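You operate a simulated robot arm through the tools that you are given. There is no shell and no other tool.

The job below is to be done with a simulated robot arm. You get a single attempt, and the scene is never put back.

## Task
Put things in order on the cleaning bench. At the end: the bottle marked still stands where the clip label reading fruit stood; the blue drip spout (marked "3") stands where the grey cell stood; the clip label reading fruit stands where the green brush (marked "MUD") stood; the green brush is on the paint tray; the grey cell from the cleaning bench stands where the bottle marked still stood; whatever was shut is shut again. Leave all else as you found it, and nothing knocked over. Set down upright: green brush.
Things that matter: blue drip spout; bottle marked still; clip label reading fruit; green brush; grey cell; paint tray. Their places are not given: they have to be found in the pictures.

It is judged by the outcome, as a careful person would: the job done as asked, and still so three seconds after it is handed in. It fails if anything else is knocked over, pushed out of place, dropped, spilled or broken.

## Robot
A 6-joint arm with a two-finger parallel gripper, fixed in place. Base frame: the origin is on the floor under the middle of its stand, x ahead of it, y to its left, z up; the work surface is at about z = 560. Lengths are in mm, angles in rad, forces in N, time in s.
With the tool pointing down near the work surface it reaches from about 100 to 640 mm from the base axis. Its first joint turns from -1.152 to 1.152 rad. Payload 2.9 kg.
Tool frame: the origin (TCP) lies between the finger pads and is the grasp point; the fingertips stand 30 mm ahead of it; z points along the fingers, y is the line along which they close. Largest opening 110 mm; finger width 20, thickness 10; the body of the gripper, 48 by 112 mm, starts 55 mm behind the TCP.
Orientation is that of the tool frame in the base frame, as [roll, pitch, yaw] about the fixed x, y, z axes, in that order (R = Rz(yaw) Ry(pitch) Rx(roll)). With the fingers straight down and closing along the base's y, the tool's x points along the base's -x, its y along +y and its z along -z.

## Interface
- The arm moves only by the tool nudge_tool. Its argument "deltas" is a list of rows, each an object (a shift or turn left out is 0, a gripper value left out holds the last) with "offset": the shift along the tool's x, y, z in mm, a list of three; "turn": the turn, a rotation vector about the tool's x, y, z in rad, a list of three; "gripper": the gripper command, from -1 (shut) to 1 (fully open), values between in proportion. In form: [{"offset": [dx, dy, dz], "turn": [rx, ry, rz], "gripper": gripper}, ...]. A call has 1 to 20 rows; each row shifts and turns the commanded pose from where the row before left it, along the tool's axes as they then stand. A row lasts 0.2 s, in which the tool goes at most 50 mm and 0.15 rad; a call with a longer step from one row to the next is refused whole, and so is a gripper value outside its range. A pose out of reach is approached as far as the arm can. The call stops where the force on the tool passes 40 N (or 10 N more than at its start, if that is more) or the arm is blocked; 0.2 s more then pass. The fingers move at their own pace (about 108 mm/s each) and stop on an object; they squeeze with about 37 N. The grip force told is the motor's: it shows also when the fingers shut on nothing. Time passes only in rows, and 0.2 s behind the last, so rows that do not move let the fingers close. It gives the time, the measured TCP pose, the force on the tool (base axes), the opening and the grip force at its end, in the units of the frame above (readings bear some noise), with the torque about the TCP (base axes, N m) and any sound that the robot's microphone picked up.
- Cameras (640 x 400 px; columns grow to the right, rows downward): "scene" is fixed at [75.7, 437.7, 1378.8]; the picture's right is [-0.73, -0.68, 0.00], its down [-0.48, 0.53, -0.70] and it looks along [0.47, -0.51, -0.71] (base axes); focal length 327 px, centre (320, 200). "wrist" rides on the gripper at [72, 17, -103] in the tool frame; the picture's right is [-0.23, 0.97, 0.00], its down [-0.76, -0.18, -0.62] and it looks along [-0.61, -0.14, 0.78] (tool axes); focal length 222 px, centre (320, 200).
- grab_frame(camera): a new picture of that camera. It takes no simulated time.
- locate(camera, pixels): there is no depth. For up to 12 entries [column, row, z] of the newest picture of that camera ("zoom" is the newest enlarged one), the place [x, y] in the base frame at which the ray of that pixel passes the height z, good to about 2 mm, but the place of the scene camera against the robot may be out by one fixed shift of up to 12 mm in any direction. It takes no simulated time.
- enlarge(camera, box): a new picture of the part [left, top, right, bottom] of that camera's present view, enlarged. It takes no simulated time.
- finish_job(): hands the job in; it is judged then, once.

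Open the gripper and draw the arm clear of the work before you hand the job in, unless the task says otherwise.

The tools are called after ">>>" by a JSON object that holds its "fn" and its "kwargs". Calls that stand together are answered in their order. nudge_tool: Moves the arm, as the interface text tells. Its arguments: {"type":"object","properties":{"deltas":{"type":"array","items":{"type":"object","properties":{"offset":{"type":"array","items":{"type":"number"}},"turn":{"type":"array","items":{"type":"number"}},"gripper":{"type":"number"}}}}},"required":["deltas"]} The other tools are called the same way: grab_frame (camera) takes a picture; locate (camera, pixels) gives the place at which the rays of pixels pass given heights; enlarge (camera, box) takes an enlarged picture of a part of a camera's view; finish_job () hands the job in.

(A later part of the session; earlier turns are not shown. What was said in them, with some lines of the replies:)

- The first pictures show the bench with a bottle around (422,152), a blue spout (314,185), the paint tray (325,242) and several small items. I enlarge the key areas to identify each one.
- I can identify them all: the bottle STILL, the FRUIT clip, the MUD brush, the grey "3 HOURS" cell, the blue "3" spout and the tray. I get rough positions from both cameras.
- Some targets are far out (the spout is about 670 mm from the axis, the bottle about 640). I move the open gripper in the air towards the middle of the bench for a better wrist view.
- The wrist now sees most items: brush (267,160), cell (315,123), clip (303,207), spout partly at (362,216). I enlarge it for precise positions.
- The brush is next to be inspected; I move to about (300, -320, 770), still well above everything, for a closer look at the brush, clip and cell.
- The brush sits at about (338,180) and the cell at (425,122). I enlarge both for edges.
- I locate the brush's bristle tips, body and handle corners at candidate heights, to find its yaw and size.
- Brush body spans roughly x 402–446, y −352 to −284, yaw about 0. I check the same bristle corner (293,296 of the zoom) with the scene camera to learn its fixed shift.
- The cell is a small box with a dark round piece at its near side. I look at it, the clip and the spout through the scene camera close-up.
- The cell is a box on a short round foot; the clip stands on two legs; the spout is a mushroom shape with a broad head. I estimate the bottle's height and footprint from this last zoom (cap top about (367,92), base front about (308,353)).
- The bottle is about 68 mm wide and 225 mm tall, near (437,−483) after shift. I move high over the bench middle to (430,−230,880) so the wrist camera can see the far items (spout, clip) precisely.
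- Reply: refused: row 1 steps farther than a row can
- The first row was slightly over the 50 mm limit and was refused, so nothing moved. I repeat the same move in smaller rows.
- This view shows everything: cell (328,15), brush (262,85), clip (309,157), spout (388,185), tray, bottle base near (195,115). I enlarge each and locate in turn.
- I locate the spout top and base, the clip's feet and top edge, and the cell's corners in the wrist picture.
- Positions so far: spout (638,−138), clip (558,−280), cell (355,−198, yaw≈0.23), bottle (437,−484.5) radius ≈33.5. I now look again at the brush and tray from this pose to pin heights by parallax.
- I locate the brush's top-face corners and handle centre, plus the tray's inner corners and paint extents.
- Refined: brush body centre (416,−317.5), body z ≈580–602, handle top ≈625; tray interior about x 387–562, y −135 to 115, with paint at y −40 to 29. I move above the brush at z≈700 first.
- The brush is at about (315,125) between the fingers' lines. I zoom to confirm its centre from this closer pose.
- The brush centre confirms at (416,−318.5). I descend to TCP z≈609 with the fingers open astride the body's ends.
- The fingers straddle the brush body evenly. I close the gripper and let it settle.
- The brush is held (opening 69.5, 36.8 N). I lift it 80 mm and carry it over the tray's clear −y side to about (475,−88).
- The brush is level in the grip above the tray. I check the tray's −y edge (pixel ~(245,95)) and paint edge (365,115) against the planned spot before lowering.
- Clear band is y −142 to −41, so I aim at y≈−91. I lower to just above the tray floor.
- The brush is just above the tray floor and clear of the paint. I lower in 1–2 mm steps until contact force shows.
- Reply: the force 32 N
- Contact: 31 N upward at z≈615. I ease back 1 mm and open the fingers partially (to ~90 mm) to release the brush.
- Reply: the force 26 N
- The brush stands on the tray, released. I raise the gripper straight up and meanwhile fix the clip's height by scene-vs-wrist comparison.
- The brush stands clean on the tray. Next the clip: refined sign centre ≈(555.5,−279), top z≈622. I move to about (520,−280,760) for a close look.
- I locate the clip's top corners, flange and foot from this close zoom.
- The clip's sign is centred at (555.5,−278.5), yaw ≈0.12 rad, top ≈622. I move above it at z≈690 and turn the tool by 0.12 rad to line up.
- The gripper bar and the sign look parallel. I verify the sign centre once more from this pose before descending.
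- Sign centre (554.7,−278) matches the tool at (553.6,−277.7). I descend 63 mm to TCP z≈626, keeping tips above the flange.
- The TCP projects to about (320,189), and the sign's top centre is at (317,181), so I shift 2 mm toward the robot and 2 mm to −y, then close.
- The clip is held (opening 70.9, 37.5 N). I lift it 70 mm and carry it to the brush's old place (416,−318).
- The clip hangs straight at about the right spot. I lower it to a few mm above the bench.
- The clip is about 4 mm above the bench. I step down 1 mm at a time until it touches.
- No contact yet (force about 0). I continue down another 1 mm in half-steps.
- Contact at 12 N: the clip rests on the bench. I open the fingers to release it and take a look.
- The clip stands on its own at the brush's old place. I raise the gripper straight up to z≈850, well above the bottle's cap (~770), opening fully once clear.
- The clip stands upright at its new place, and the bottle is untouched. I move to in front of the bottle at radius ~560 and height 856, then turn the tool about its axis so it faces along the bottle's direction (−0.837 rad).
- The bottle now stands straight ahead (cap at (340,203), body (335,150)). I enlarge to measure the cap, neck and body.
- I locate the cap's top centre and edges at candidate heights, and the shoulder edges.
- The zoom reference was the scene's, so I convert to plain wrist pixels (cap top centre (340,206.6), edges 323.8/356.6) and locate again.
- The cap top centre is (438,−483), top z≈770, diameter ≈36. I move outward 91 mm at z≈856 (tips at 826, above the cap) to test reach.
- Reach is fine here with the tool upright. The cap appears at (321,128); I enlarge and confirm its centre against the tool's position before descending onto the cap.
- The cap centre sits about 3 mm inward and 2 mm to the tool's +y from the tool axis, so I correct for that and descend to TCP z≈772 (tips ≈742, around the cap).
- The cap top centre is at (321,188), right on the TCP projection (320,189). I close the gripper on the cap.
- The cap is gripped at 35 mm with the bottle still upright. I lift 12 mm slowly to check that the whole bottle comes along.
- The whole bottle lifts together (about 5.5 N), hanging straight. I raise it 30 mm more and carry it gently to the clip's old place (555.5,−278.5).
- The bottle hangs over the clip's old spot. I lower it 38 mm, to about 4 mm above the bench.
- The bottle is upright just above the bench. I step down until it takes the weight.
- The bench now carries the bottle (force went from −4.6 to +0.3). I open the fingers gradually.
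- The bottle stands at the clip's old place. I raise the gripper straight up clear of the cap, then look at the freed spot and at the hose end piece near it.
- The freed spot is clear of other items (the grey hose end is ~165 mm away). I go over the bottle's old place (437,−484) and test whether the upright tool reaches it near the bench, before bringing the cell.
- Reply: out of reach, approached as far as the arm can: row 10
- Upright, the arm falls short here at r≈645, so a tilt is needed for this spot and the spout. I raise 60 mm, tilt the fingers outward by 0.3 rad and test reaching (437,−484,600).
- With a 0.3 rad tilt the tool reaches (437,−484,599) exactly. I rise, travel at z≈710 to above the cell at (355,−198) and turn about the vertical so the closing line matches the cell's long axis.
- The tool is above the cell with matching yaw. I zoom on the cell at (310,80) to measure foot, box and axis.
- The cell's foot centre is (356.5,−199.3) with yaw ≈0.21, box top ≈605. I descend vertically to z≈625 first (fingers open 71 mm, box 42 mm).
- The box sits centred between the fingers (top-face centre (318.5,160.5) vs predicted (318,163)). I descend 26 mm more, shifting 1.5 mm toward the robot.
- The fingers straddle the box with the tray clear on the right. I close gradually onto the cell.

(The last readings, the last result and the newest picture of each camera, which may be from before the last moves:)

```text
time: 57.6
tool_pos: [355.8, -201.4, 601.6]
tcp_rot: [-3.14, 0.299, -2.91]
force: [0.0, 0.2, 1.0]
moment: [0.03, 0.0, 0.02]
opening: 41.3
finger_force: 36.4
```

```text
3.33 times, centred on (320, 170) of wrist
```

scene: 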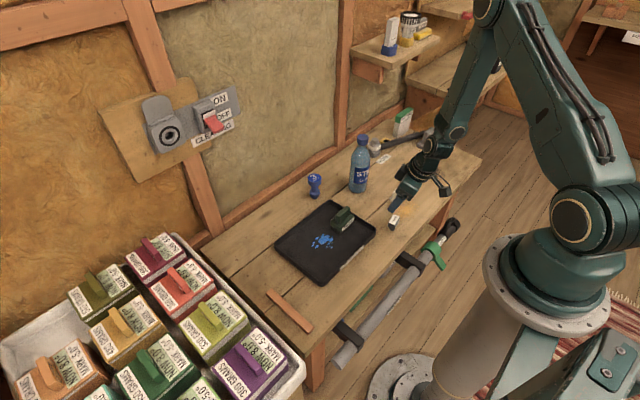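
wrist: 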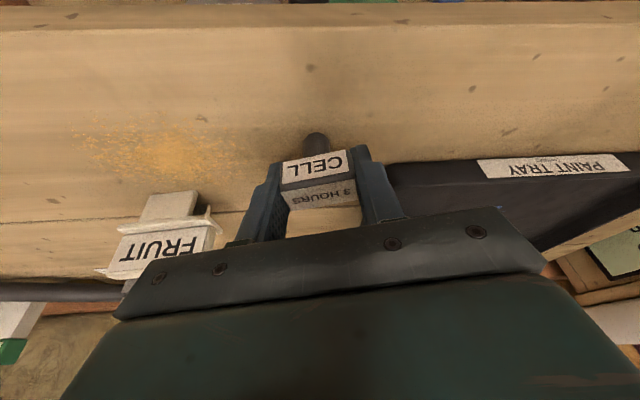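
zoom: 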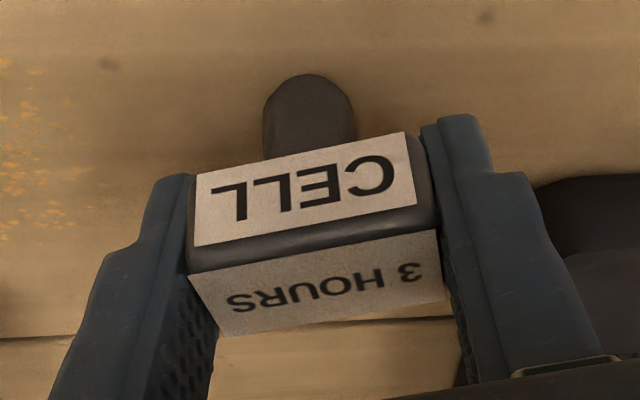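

The cell is held (41.3 mm, 36 N). I lift it straight up 110 mm, then turn about the vertical toward the target azimuth.

>>> {"fn": "nudge_tool", "kwargs": {"deltas": [{"offset": [-4, 0, -13]}, {"offset": [-8.1, 0, -26.3]}, {"offset": [-10.2, 0, -32.9]}, {"offset": [-10.2, 0, -32.9]}, {"turn": [0.0394, 0, 0.1274]}, {"turn": [0.0394, 0, 0.1274]}, {"turn": [0.0394, 0, 0.1274]}, {"turn": [0.0394, 0, 0.1274]}, {"turn": [0.0394, 0, 0.1274]}, {"turn": [0.0394, 0, 0.1274]}, {"turn": [0.0394, 0, 0.1274]}, {"turn": [0.0394, 0, 0.1274]}, {"offset": [0, 0, 0]}]}}

>>> {"fn": "grab_frame", "kwargs": {"camera": "wrist"}}

>>> {"fn": "enlarge", "kwargs": {"camera": "scene", "box": [340, 110, 460, 230]}}

```text
time: 60.4
tool_pos: [355.4, -200.2, 711.0]
tcp_rot: [-3.141, 0.302, 2.303]
force: [0.1, 0.1, -1.4]
moment: [0.0, -0.01, 0.01]
opening: 41.4
finger_force: 36.6
```

```text
taken
```

wrist: 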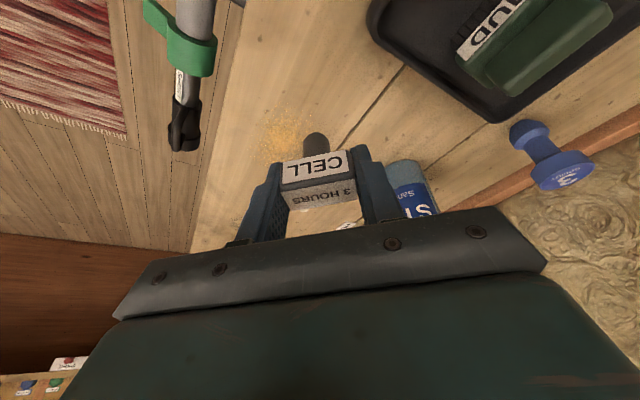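

```text
3.33 times, centred on (400, 170) of scene
```

zoom: 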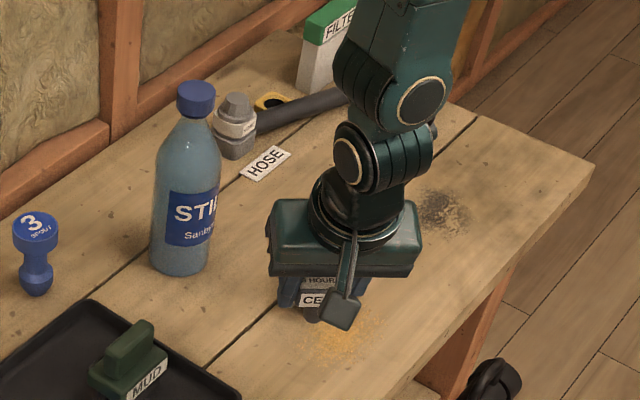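

The cell hangs upright. I carry it at z≈711 (foot ≈670, above the clip's 622) to over the bottle's old place.

>>> {"fn": "nudge_tool", "kwargs": {"deltas": [{"offset": [-28.2, -14.4, 8.7]}, {"offset": [-28.2, -14.4, 8.7]}, {"offset": [-28.2, -14.4, 8.7]}, {"offset": [-28.2, -14.4, 8.7]}, {"offset": [-28.2, -14.4, 8.7]}, {"offset": [-28.2, -14.4, 8.7]}, {"offset": [-28.2, -14.4, 8.7]}, {"offset": [-28.2, -14.4, 8.7]}, {"offset": [-28.0, -14.5, 8.8]}, {"offset": [0, 0, 0]}, {"offset": [0, 0, 0]}]}}

>>> {"fn": "grab_frame", "kwargs": {"camera": "wrist"}}

>>> {"fn": "grab_frame", "kwargs": {"camera": "scene"}}

```text
time: 62.8
tool_pos: [435.7, -483.6, 711.3]
tcp_rot: [-3.14, 0.3, 2.305]
force: [0.3, -0.3, -1.0]
moment: [0.04, 0.01, -0.01]
opening: 41.0
finger_force: 37.2
```

```text
taken
```

wrist: 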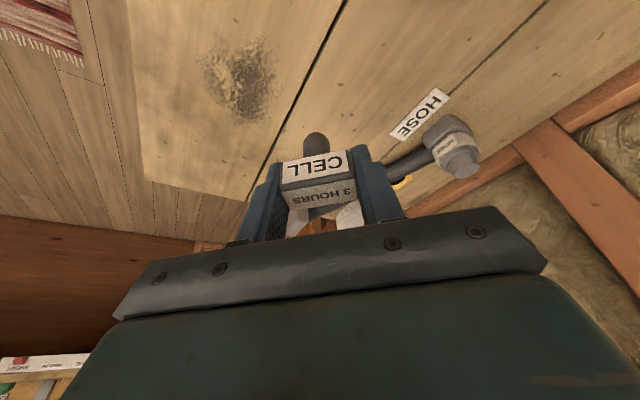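

```text
taken
```

scene: 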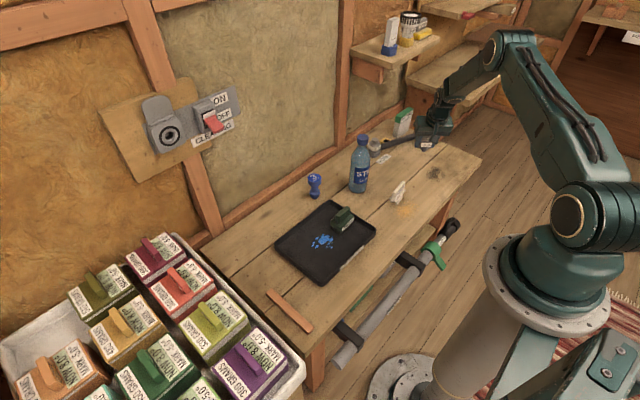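

The cell is over the target. I lower it vertically about 104 mm, to roughly 6 mm above the bench.

>>> {"fn": "nudge_tool", "kwargs": {"deltas": [{"offset": [8.9, 0, 28.7]}, {"offset": [8.9, 0, 28.7]}, {"offset": [7.4, 0, 23.9]}, {"offset": [5.5, 0, 18.1]}, {"offset": [0, 0, 0]}, {"offset": [0, 0, 0]}]}}

>>> {"fn": "grab_frame", "kwargs": {"camera": "wrist"}}

>>> {"fn": "enlarge", "kwargs": {"camera": "scene", "box": [390, 110, 480, 190]}}

```text
time: 64.2
tool_pos: [437.9, -484.4, 606.6]
tcp_rot: [3.14, 0.302, 2.306]
force: [-0.4, -0.3, -1.2]
moment: [0.01, 0.0, 0.01]
opening: 41.1
finger_force: 37.3
```

```text
taken
```

wrist: 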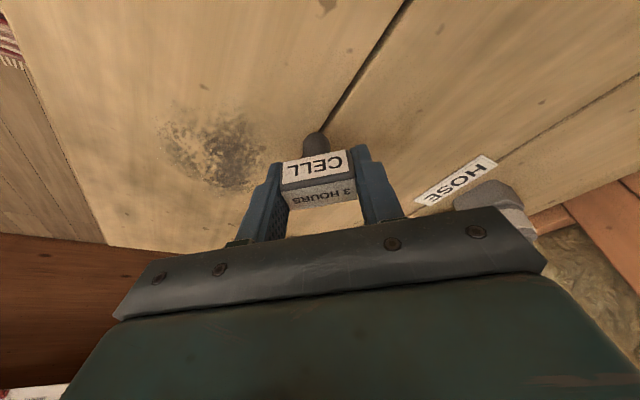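

```text
5.00 times, centred on (435, 150) of scene
```

zoom: 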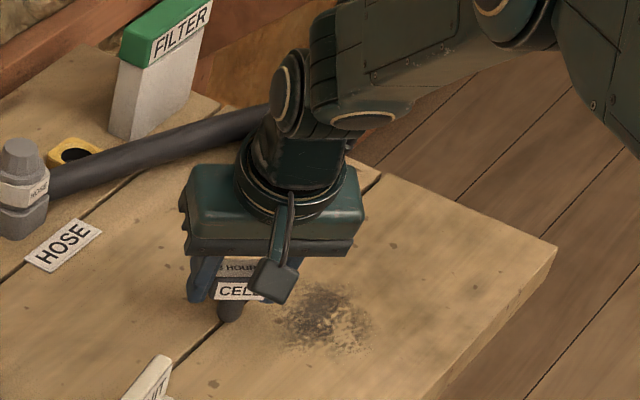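

Level and close to the bench. I step down vertically 1 mm at a time.

>>> {"fn": "nudge_tool", "kwargs": {"deltas": [{"offset": [0.3, 0, 0.96]}, {"offset": [0.3, 0, 0.96]}, {"offset": [0.3, 0, 0.96]}, {"offset": [0.3, 0, 0.96]}, {"offset": [0, 0, 0]}]}}

```text
time: 65.4
tool_pos: [436.3, -485.2, 603.0]
tcp_rot: [3.139, 0.301, 2.304]
force: [0.6, -0.2, -0.1]
moment: [-0.02, 0.02, 0.03]
opening: 41.2
finger_force: 37.1
```

>>> {"fn": "nudge_tool", "kwargs": {"deltas": [{"offset": [0.24, 0, 0.76]}, {"offset": [0.24, 0, 0.76]}, {"offset": [0, 0, 0]}]}}

```text
time: 66.2
tool_pos: [438.4, -485.0, 601.0]
tcp_rot: [-3.141, 0.301, 2.305]
force: [-2.0, 2.1, 9.1]
moment: [0.07, 0.06, -0.05]
opening: 41.1
finger_force: 36.6
```

Contact at 9 N with the foot on the bench. I open the fingers gradually.

>>> {"fn": "nudge_tool", "kwargs": {"deltas": [{"gripper": -0.2}, {"gripper": -0.12}, {"gripper": 0.0}, {"gripper": 0.15}, {"gripper": 0.3}, {"gripper": 0.3}]}}

>>> {"fn": "grab_frame", "kwargs": {"camera": "wrist"}}

>>> {"fn": "enlarge", "kwargs": {"camera": "wrist", "box": [255, 110, 385, 230]}}

```text
time: 67.6
tool_pos: [437.4, -484.7, 600.2]
tcp_rot: [3.141, 0.301, 2.306]
force: [0.5, -1.3, -0.7]
moment: [0.01, -0.02, 0.0]
opening: 71.5
finger_force: 0.1
```

```text
taken
```

wrist: 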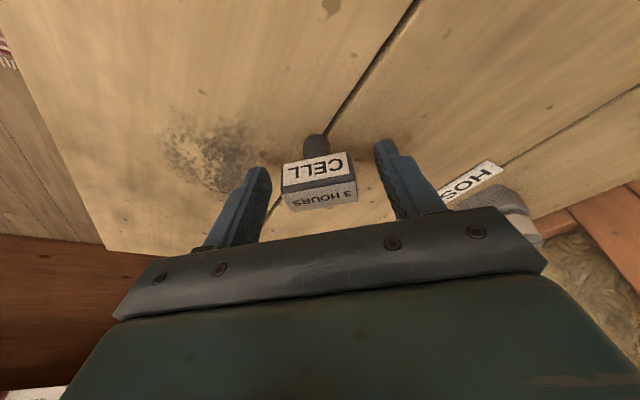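

```text
3.33 times, centred on (320, 170) of wrist
```

zoom: 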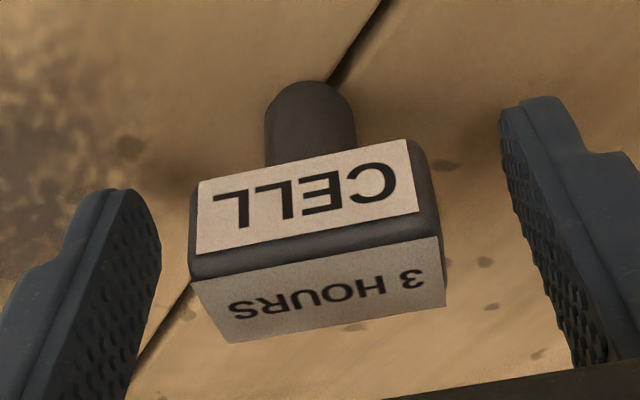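

The cell stands upright on its foot at the bottle's old place. I rise vertically 110 mm and check the scene before heading round the inside toward the spout.

>>> {"fn": "nudge_tool", "kwargs": {"deltas": [{"offset": [-3, 0, -9.6]}, {"offset": [-8.9, 0, -28.7]}, {"offset": [-10.3, 0, -33.4]}, {"offset": [-10.3, 0, -33.4]}, {"offset": [0, 0, 0]}]}}

>>> {"fn": "grab_frame", "kwargs": {"camera": "wrist"}}

>>> {"fn": "enlarge", "kwargs": {"camera": "scene", "box": [340, 110, 490, 240]}}

```text
time: 68.8
tool_pos: [437.7, -485.5, 711.7]
tcp_rot: [3.141, 0.301, 2.305]
force: [0.0, -0.4, -0.1]
moment: [-0.01, 0.0, 0.0]
opening: 71.4
finger_force: 0.0
```

```text
taken
```

wrist: 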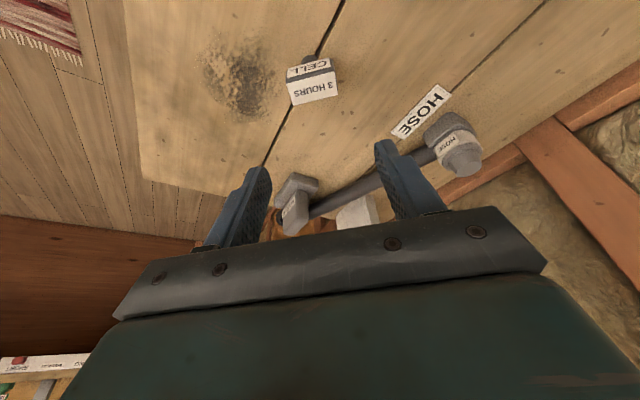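

```text
3.08 times, centred on (415, 175) of scene
```

zoom: 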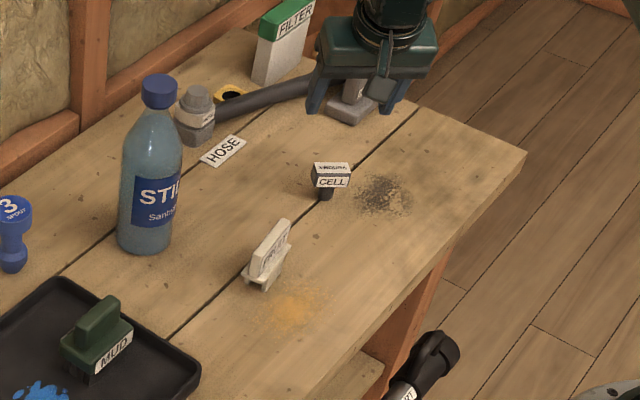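

Cell, clip, bottle and brush all stand well. Now I travel inside of the clip and over the tray to (560,−121,~715), turning toward the spout's direction on the way.

>>> {"fn": "nudge_tool", "kwargs": {"deltas": [{"offset": [37, 15.4, -11.5]}, {"offset": [37, 15.4, -11.5]}, {"offset": [37, 15.4, -11.5]}, {"offset": [37, 15.4, -11.5]}, {"offset": [37, 15.4, -11.5]}, {"offset": [37.1, 15.4, -11.5]}, {"turn": [-0.0369, 0, -0.1192]}, {"turn": [-0.0369, 0, -0.1192]}, {"turn": [-0.0369, 0, -0.1192]}, {"turn": [-0.0369, 0, -0.1192]}, {"turn": [-0.0369, 0, -0.1192]}, {"offset": [0, 0, 0], "gripper": 0.5}]}}

>>> {"fn": "nudge_tool", "kwargs": {"deltas": [{"offset": [-28.3, 28.4, 8.8]}, {"offset": [-28.3, 28.4, 8.8]}, {"offset": [-28.3, 28.4, 8.8]}, {"offset": [-28.3, 28.4, 8.8]}, {"offset": [-28.3, 28.4, 8.8]}, {"offset": [-28.3, 28.4, 8.8]}, {"offset": [0, 0, 0]}]}}

>>> {"fn": "grab_frame", "kwargs": {"camera": "wrist"}}

>>> {"fn": "grab_frame", "kwargs": {"camera": "scene"}}

```text
time: 71.4
tool_pos: [350.9, -250.0, 711.0]
tcp_rot: [3.141, 0.3, 2.929]
force: [0.4, 0.4, 0.0]
moment: [0.01, -0.02, 0.04]
opening: 82.5
finger_force: 0.0
```

```text
time: 73.0
tool_pos: [560.0, -121.6, 713.6]
tcp_rot: [3.141, 0.301, 2.93]
force: [-0.5, -0.2, -1.2]
moment: [0.0, -0.04, -0.01]
opening: 82.6
finger_force: 0.1
```

```text
taken
```

wrist: 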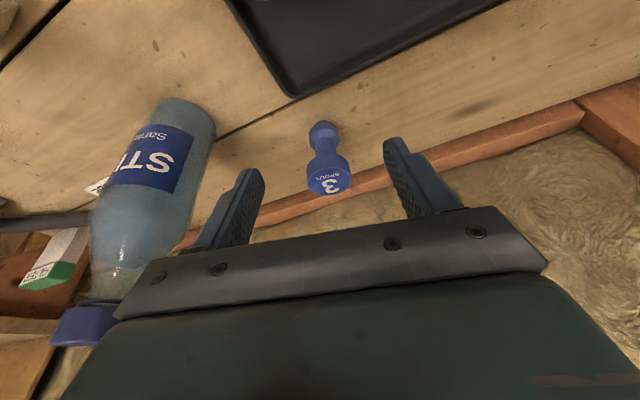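

```text
taken
```

scene: 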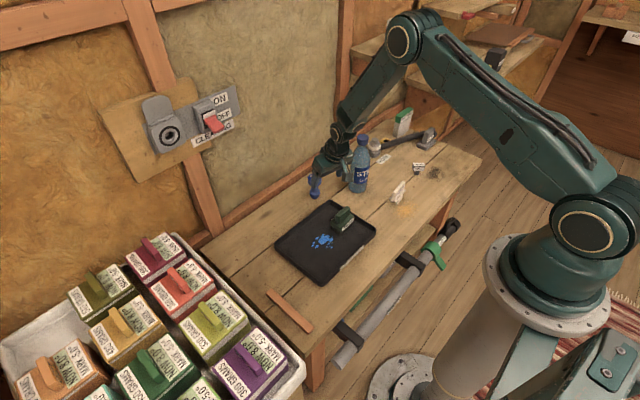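

The spout is ahead at (328,165), bottle well clear on the left. I zoom in to measure the spout's head and base.

>>> {"fn": "enlarge", "kwargs": {"camera": "wrist", "box": [285, 110, 375, 205]}}

```text
4.21 times, centred on (330, 158) of wrist
```

zoom: 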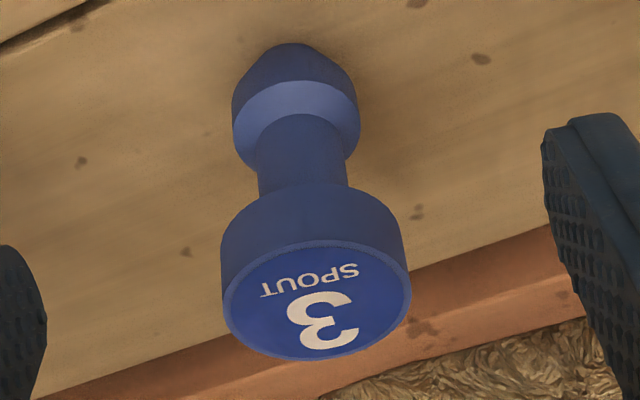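

>>> {"fn": "locate", "kwargs": {"camera": "zoom", "pixels": [[317, 299, 640], [317, 299, 645], [317, 299, 650], [222, 303, 645], [411, 293, 645], [290, 45, 560], [262, 55, 560], [318, 50, 560], [296, 112, 582], [310, 200, 625], [317, 359, 645], [317, 241, 645]]}}

```text
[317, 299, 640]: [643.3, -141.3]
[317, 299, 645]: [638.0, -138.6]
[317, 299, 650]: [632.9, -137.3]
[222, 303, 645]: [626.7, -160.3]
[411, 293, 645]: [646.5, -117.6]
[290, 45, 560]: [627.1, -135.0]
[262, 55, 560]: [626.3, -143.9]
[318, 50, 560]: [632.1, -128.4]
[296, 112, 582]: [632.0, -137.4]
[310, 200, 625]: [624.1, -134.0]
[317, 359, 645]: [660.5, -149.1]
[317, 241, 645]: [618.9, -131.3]
```

The spout's centre is (638,−138.5), head 47 mm wide, z ≈625–645. I move above it at z≈700 with fingers at 82 mm.

>>> {"fn": "nudge_tool", "kwargs": {"deltas": [{"offset": [-24, 0.1, 12.2]}, {"offset": [-24, 0.1, 12.2]}, {"offset": [-24.1, 0.2, 12.2]}, {"offset": [0, 0, 0]}, {"offset": [0, 0, 0]}]}}

>>> {"fn": "grab_frame", "kwargs": {"camera": "wrist"}}

>>> {"fn": "enlarge", "kwargs": {"camera": "scene", "box": [280, 110, 400, 220]}}

```text
time: 74.2
tool_pos: [637.8, -138.4, 696.0]
tcp_rot: [3.14, 0.3, 2.929]
force: [0.4, -0.1, 0.6]
moment: [0.04, -0.01, -0.02]
opening: 82.3
finger_force: 0.0
```

```text
taken
```

wrist: 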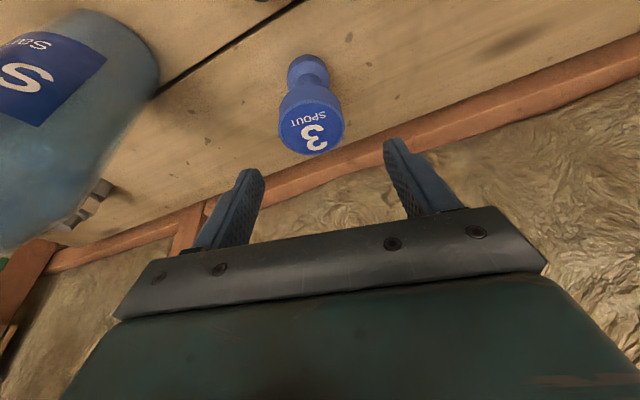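

```text
3.64 times, centred on (340, 165) of scene
```

zoom: 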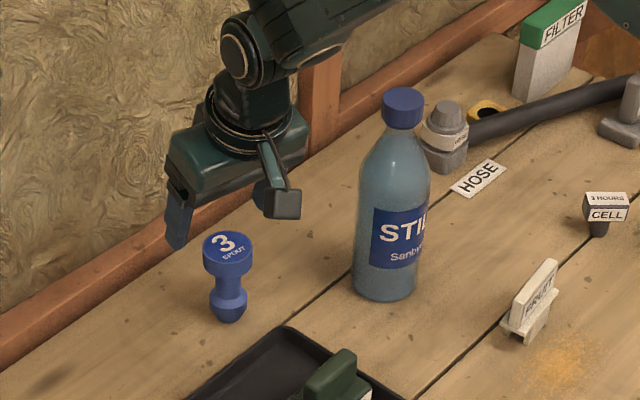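

>>> {"fn": "enlarge", "kwargs": {"camera": "wrist", "box": [265, 45, 360, 165]}}

```text
3.33 times, centred on (312, 105) of wrist
```

zoom: 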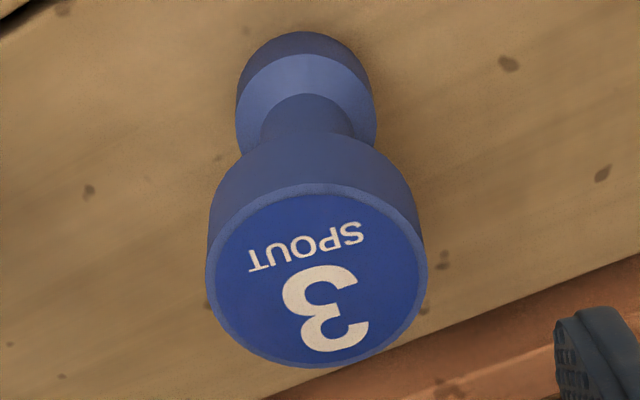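

>>> {"fn": "locate", "kwargs": {"camera": "zoom", "pixels": [[317, 275, 640], [317, 275, 645], [317, 275, 650], [206, 272, 645], [427, 272, 645], [305, 33, 560], [306, 95, 585]]}}

>>> {"fn": "nudge_tool", "kwargs": {"deltas": [{"offset": [0, 0, 0]}]}}

```text
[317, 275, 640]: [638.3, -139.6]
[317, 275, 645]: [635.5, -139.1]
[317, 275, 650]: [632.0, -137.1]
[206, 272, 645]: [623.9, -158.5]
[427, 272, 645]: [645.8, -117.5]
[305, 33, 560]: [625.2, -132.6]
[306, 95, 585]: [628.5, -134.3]
```

```text
time: 74.6
tool_pos: [637.6, -139.5, 697.5]
tcp_rot: [3.14, 0.3, 2.928]
force: [0.5, 0.0, 0.3]
moment: [0.03, 0.0, 0.03]
opening: 82.6
finger_force: 0.0
```

The tool (637.7,−139) is within 2 mm of the spout's axis. I descend vertically to TCP z≈635 around the head.

>>> {"fn": "nudge_tool", "kwargs": {"deltas": [{"offset": [6.6, 0, 20]}, {"offset": [6.5, 0, 20]}, {"offset": [6.5, 0, 19.9]}, {"offset": [0, 0, 0]}, {"offset": [0, 0, 0]}]}}

>>> {"fn": "grab_frame", "kwargs": {"camera": "wrist"}}

>>> {"fn": "enlarge", "kwargs": {"camera": "scene", "box": [280, 110, 400, 220]}}

```text
time: 75.8
tool_pos: [636.9, -139.5, 633.9]
tcp_rot: [3.141, 0.301, 2.93]
force: [0.2, -0.4, -1.0]
moment: [-0.01, 0.03, 0.02]
opening: 82.5
finger_force: 0.1
```

```text
taken
```

wrist: 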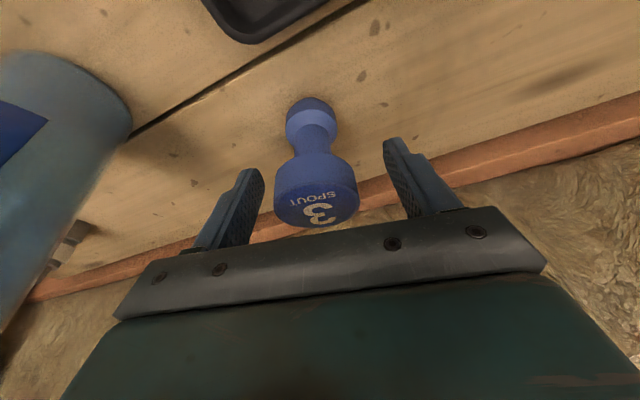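

```text
3.64 times, centred on (340, 165) of scene
```

zoom: 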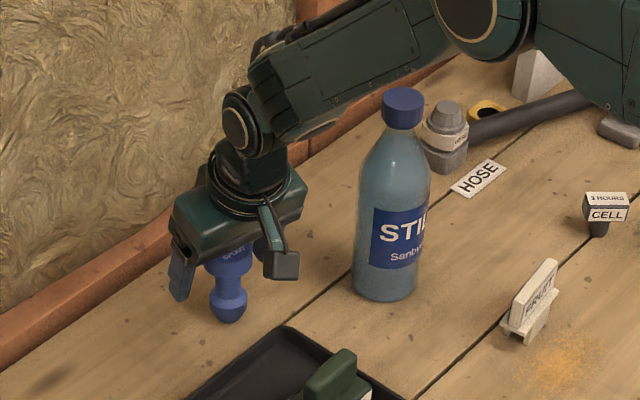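

The head is about 2.5 mm to the tool's −y of centre (316.5 vs 321.5 px), so I shift that way and close gradually.

>>> {"fn": "nudge_tool", "kwargs": {"deltas": [{"offset": [0, -2.5, 0]}, {"offset": [0, 0, 0], "gripper": 0.3}, {"gripper": 0.1}, {"gripper": 0}, {"gripper": -0.07}, {"gripper": -0.13}, {"gripper": -0.18}, {"gripper": -1}, {"gripper": -1}, {"gripper": -1}]}}

>>> {"fn": "grab_frame", "kwargs": {"camera": "wrist"}}

>>> {"fn": "enlarge", "kwargs": {"camera": "scene", "box": [280, 110, 400, 220]}}

```text
time: 78.0
tool_pos: [636.7, -141.8, 634.0]
tcp_rot: [-3.141, 0.301, 2.927]
force: [0.6, 0.1, -0.3]
moment: [0.01, -0.04, 0.0]
opening: 45.0
finger_force: 36.7
```

```text
taken
```

wrist: 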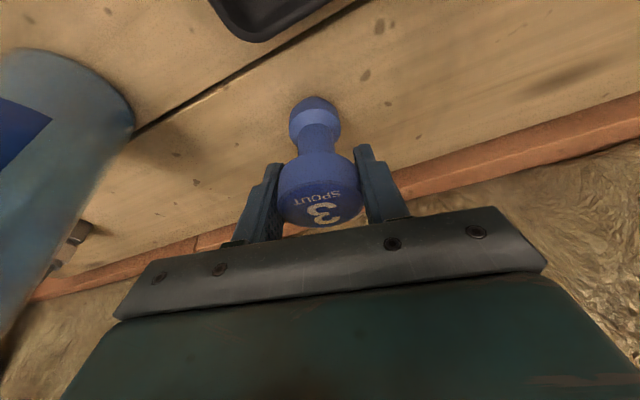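

```text
3.64 times, centred on (340, 165) of scene
```

zoom: 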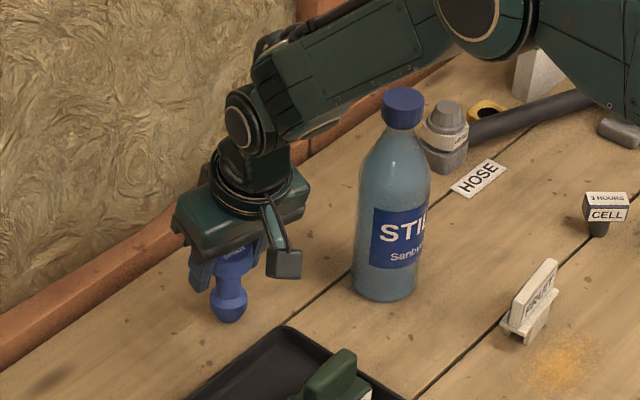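

The spout is held (45 mm, 37 N) and still vertical. I lift it straight up 110 mm, then draw it inward away from the bottle.

>>> {"fn": "nudge_tool", "kwargs": {"deltas": [{"offset": [-3, 0, -9.6]}, {"offset": [-7.4, 0, -23.9]}, {"offset": [-10.4, 0, -33.4]}, {"offset": [-11.8, 0, -38.2]}, {"offset": [30.6, 0, -9.5]}, {"offset": [30.6, 0, -9.5]}, {"offset": [30.6, 0, -9.5]}, {"offset": [30.6, 0, -9.5]}, {"offset": [30.6, 0, -9.5]}, {"offset": [0, 0, 0]}, {"offset": [0, 0, 0]}]}}

>>> {"fn": "grab_frame", "kwargs": {"camera": "wrist"}}

>>> {"fn": "grab_frame", "kwargs": {"camera": "scene"}}

```text
time: 80.4
tool_pos: [480.6, -104.5, 745.2]
tcp_rot: [3.141, 0.3, 2.928]
force: [1.2, -0.4, -1.1]
moment: [0.0, -0.01, 0.0]
opening: 44.9
finger_force: 36.9
```

```text
taken
```

wrist: 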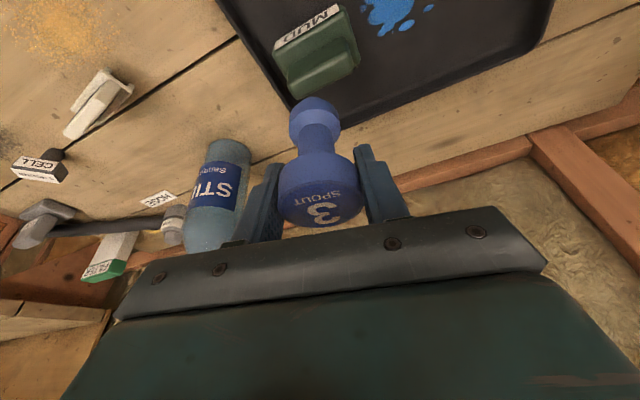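

```text
taken
```

scene: 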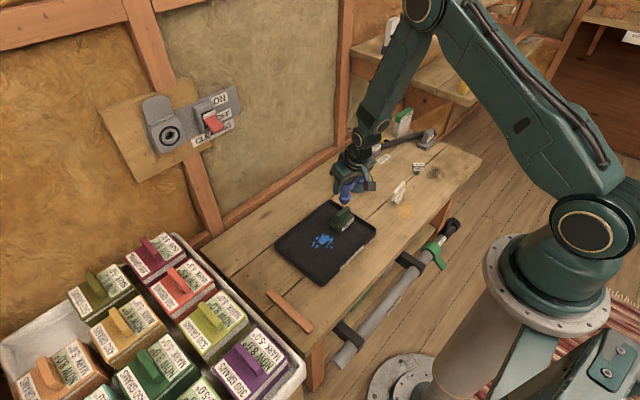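

The spout hangs steady at (481,−105,745). I carry it over to the cell's old place (356,−199).

>>> {"fn": "nudge_tool", "kwargs": {"deltas": [{"offset": [19.4, -23.6, -6]}, {"offset": [19.4, -23.6, -6]}, {"offset": [19.4, -23.6, -6]}, {"offset": [19.4, -23.6, -6]}, {"offset": [19.4, -23.6, -6]}, {"offset": [0, 0, 0]}, {"offset": [0, 0, 0]}]}}

>>> {"fn": "nudge_tool", "kwargs": {"deltas": [{"offset": [0, 0, 0]}]}}

>>> {"fn": "grab_frame", "kwargs": {"camera": "wrist"}}

>>> {"fn": "grab_frame", "kwargs": {"camera": "scene"}}

```text
time: 82.0
tool_pos: [356.1, -200.4, 744.6]
tcp_rot: [-3.141, 0.3, 2.93]
force: [-0.3, -0.4, -1.1]
moment: [0.01, 0.03, -0.03]
opening: 44.8
finger_force: 37.1
```

```text
time: 82.4
tool_pos: [355.1, -199.2, 744.2]
tcp_rot: [-3.141, 0.299, 2.928]
force: [-0.2, 0.1, -1.3]
moment: [0.0, 0.01, -0.01]
opening: 44.9
finger_force: 37.3
```

```text
taken
```

wrist: 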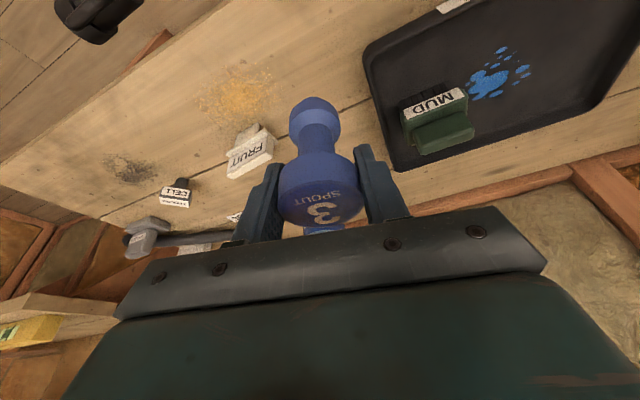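

```text
taken
```

scene: 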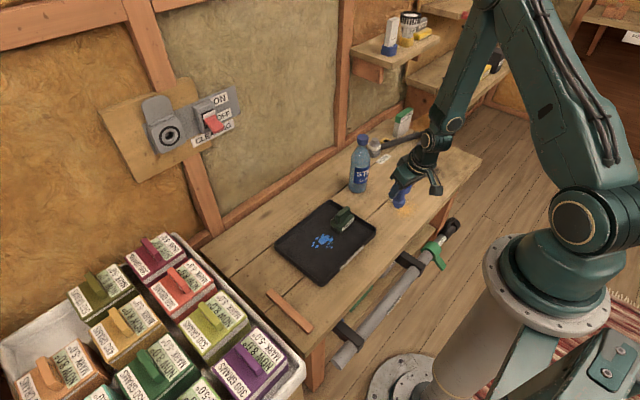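

The spout is over the cell's old place (355.6,−199.8). I lower it vertically 104 mm, to about 6 mm above the bench.

>>> {"fn": "nudge_tool", "kwargs": {"deltas": [{"offset": [8.9, 0, 28.7]}, {"offset": [8.9, 0, 28.7]}, {"offset": [7.4, 0, 23.9]}, {"offset": [5.5, 0, 18.1]}, {"offset": [0, 0, 0]}, {"offset": [0, 0, 0]}]}}

>>> {"fn": "grab_frame", "kwargs": {"camera": "wrist"}}

>>> {"fn": "enlarge", "kwargs": {"camera": "scene", "box": [350, 150, 450, 250]}}

```text
time: 83.8
tool_pos: [356.2, -199.6, 638.1]
tcp_rot: [3.141, 0.301, 2.928]
force: [-0.2, 0.3, -1.6]
moment: [0.01, 0.0, 0.01]
opening: 45.2
finger_force: 37.1
```

```text
taken
```

wrist: 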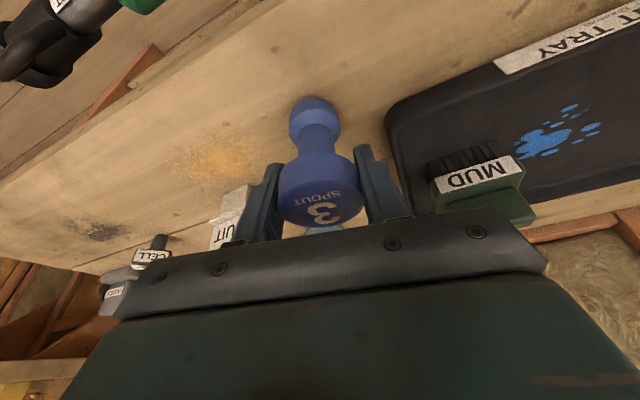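

```text
4.00 times, centred on (400, 200) of scene
```

zoom: 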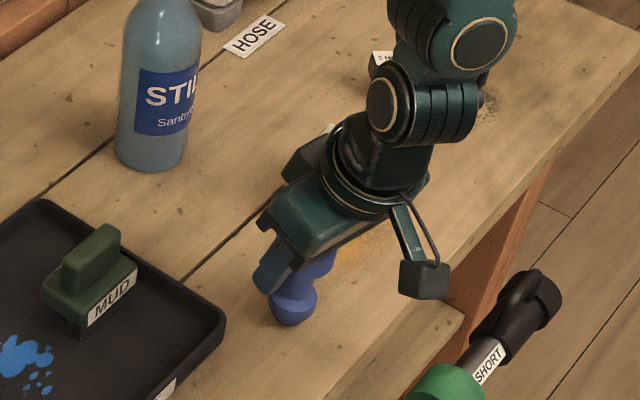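

The spout is clear of the tray corner and a few mm above the bench. I step down vertically and watch the force.

>>> {"fn": "nudge_tool", "kwargs": {"deltas": [{"offset": [0.3, 0, 0.96]}, {"offset": [0.3, 0, 0.96]}, {"offset": [0.3, 0, 0.96]}, {"offset": [0, 0, 0]}]}}

```text
time: 84.8
tool_pos: [356.4, -200.2, 637.9]
tcp_rot: [-3.141, 0.3, 2.93]
force: [0.2, 0.1, -0.5]
moment: [-0.02, 0.0, 0.0]
opening: 45.0
finger_force: 36.8
```

>>> {"fn": "nudge_tool", "kwargs": {"deltas": [{"offset": [0.3, 0, 0.96]}, {"offset": [0.3, 0, 0.96]}, {"offset": [0, 0, 0]}]}}

```text
time: 85.6
tool_pos: [356.3, -201.1, 634.3]
tcp_rot: [3.139, 0.298, 2.929]
force: [0.1, -0.1, -0.6]
moment: [0.0, 0.0, 0.03]
opening: 45.0
finger_force: 37.1
```

>>> {"fn": "nudge_tool", "kwargs": {"deltas": [{"offset": [0.22, 0, 0.72]}, {"offset": [0.22, 0, 0.72]}, {"offset": [0, 0, 0]}]}}

```text
time: 86.4
tool_pos: [356.1, -200.0, 633.7]
tcp_rot: [-3.141, 0.3, 2.929]
force: [-7.0, 3.2, 20.6]
moment: [0.16, 0.45, 0.03]
opening: 44.7
finger_force: 37.2
```

Contact at about 20 N. I ease up 0.6 mm and open the fingers gradually.

>>> {"fn": "nudge_tool", "kwargs": {"deltas": [{"offset": [-0.18, 0, -0.57]}, {"offset": [0, 0, 0]}]}}

>>> {"fn": "nudge_tool", "kwargs": {"deltas": [{"gripper": -0.13}, {"gripper": -0.08}, {"gripper": 0.0}, {"gripper": 0.15}, {"gripper": 0.3}, {"gripper": 0.45}, {"gripper": 0.45}]}}

>>> {"fn": "grab_frame", "kwargs": {"camera": "wrist"}}

>>> {"fn": "enlarge", "kwargs": {"camera": "scene", "box": [350, 150, 450, 250]}}

```text
time: 87.0
tool_pos: [357.3, -200.1, 635.2]
tcp_rot: [3.141, 0.299, 2.929]
force: [-2.5, 1.0, 5.4]
moment: [0.09, 0.12, 0.02]
opening: 45.1
finger_force: 37.2
```

```text
time: 88.6
tool_pos: [356.8, -199.8, 635.5]
tcp_rot: [3.141, 0.3, 2.927]
force: [-0.5, 0.1, 0.1]
moment: [0.0, 0.03, 0.0]
opening: 79.9
finger_force: 0.0
```

```text
taken
```

wrist: 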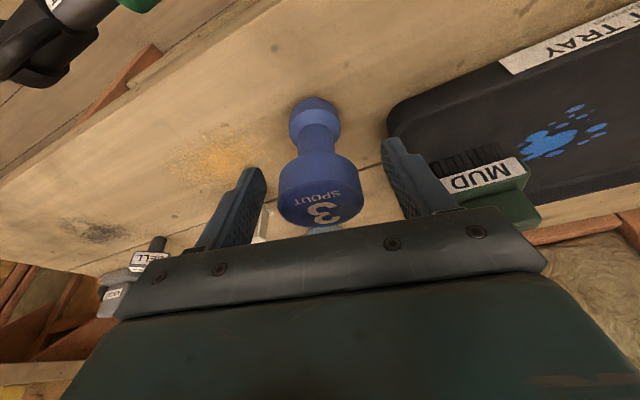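

```text
4.00 times, centred on (400, 200) of scene
```

zoom: 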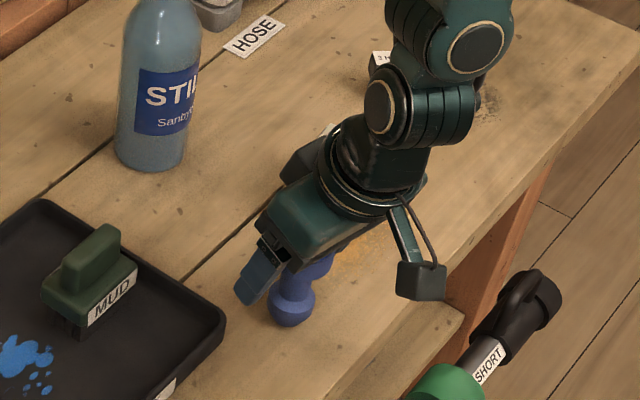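

The spout stands released at the cell's old place. I rise vertically clear of it.

>>> {"fn": "nudge_tool", "kwargs": {"deltas": [{"offset": [-3, 0, -9.6]}, {"offset": [-7.4, 0, -23.9]}, {"offset": [-10.3, 0, -33.4]}, {"offset": [-11.8, 0, -38.2]}, {"offset": [-11.8, 0, -38.2]}, {"offset": [-11.8, 0, -38.2]}, {"offset": [0, 0, 0]}]}}

>>> {"fn": "grab_frame", "kwargs": {"camera": "wrist"}}

>>> {"fn": "grab_frame", "kwargs": {"camera": "scene"}}

```text
time: 90.2
tool_pos: [356.2, -200.8, 825.5]
tcp_rot: [3.141, 0.301, 2.93]
force: [-0.6, -0.8, -0.3]
moment: [0.0, -0.01, 0.0]
opening: 79.9
finger_force: 0.1
```

```text
taken
```

wrist: 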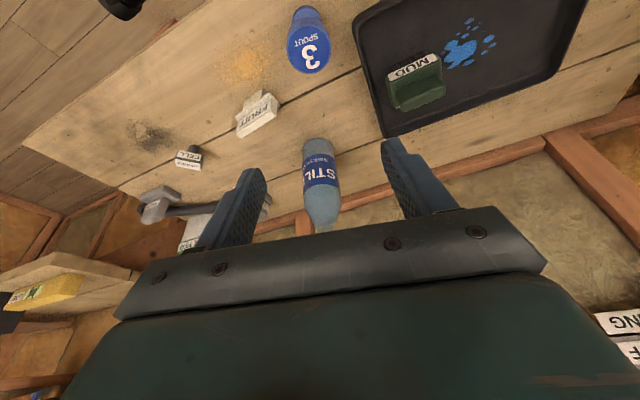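

```text
taken
```

scene: 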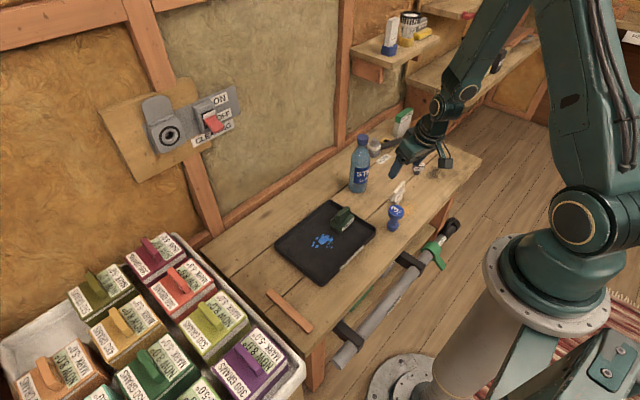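

All five items are standing in their new places. I straighten the tool, raise and draw the arm back with the gripper open, then take check pictures.

>>> {"fn": "nudge_tool", "kwargs": {"deltas": [{"offset": [0, 0, -30]}, {"offset": [0, 0, -30], "turn": [0, 0.15, 0]}, {"offset": [0, 0, -20], "turn": [0, 0.15, 0]}, {"offset": [20, -30, -10], "gripper": 1}, {"offset": [20, -40, 0], "gripper": 1}, {"offset": [10, -40, 0], "gripper": 1}, {"offset": [0, 0, 0], "gripper": 1}]}}

>>> {"fn": "grab_frame", "kwargs": {"camera": "scene"}}

>>> {"fn": "enlarge", "kwargs": {"camera": "scene", "box": [290, 90, 490, 270]}}

>>> {"fn": "grab_frame", "kwargs": {"camera": "wrist"}}

```text
time: 91.8
tool_pos: [265.3, -292.9, 913.5]
tcp_rot: [3.142, 0.0, 2.927]
force: [-0.2, 0.0, 1.0]
moment: [0.03, 0.02, -0.03]
opening: 109.9
finger_force: 0.2
```

```text
taken
```

scene: 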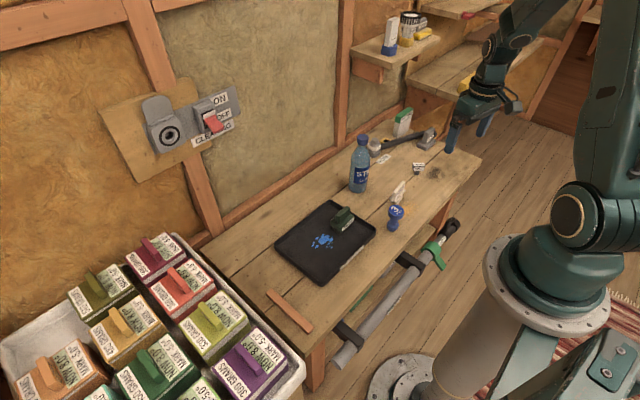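

```text
2.22 times, centred on (390, 180) of scene
```

zoom: 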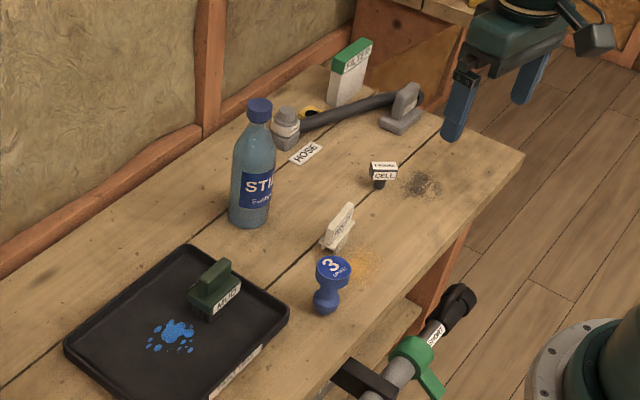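

```text
taken
```

wrist: 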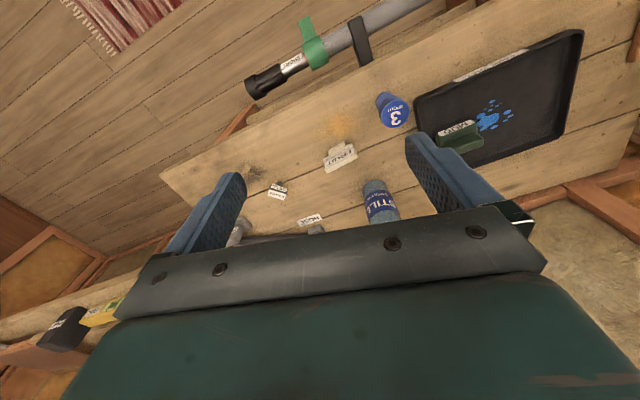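

Everything stands as asked: the bottle on the clip's old spot, the clip on the brush's spot, the cell on the bottle's spot and the spout on the cell's spot (393,229.5, against the cell's original foot at 392,230). The brush is upright on the tray. The gripper is open and clear, so I hand the job in.

>>> {"fn": "finish_job", "kwargs": {}}

```text
The job is handed in.
```

I moved all five items to where you asked and handed the job in. In the last pictures everything was upright and nothing else looked disturbed.

| Item | Now stands |
|---|---|
| Green brush ("MUD") | Upright on the paint tray, clear of the blue paint |
| Clip label "FRUIT" | Where the green brush stood |
| Bottle marked STILL | Where the clip label stood |
| Grey cell ("3 HOURS") | Where the bottle stood |
| Blue drip spout ("3") | Where the grey cell stood |

- **Positions:** they come from the camera readings and should be within a few millimetres.
- **Turned cell:** the cell is turned about 60° from how it faced before. The bottle's old spot was just out of reach with the gripper upright, so I tilted it and turned the cell to place it there.
- **Shut things:** I found nothing shut that needed opening, so nothing had to be shut again.
- **Arm:** the gripper is open and clear of the bench.
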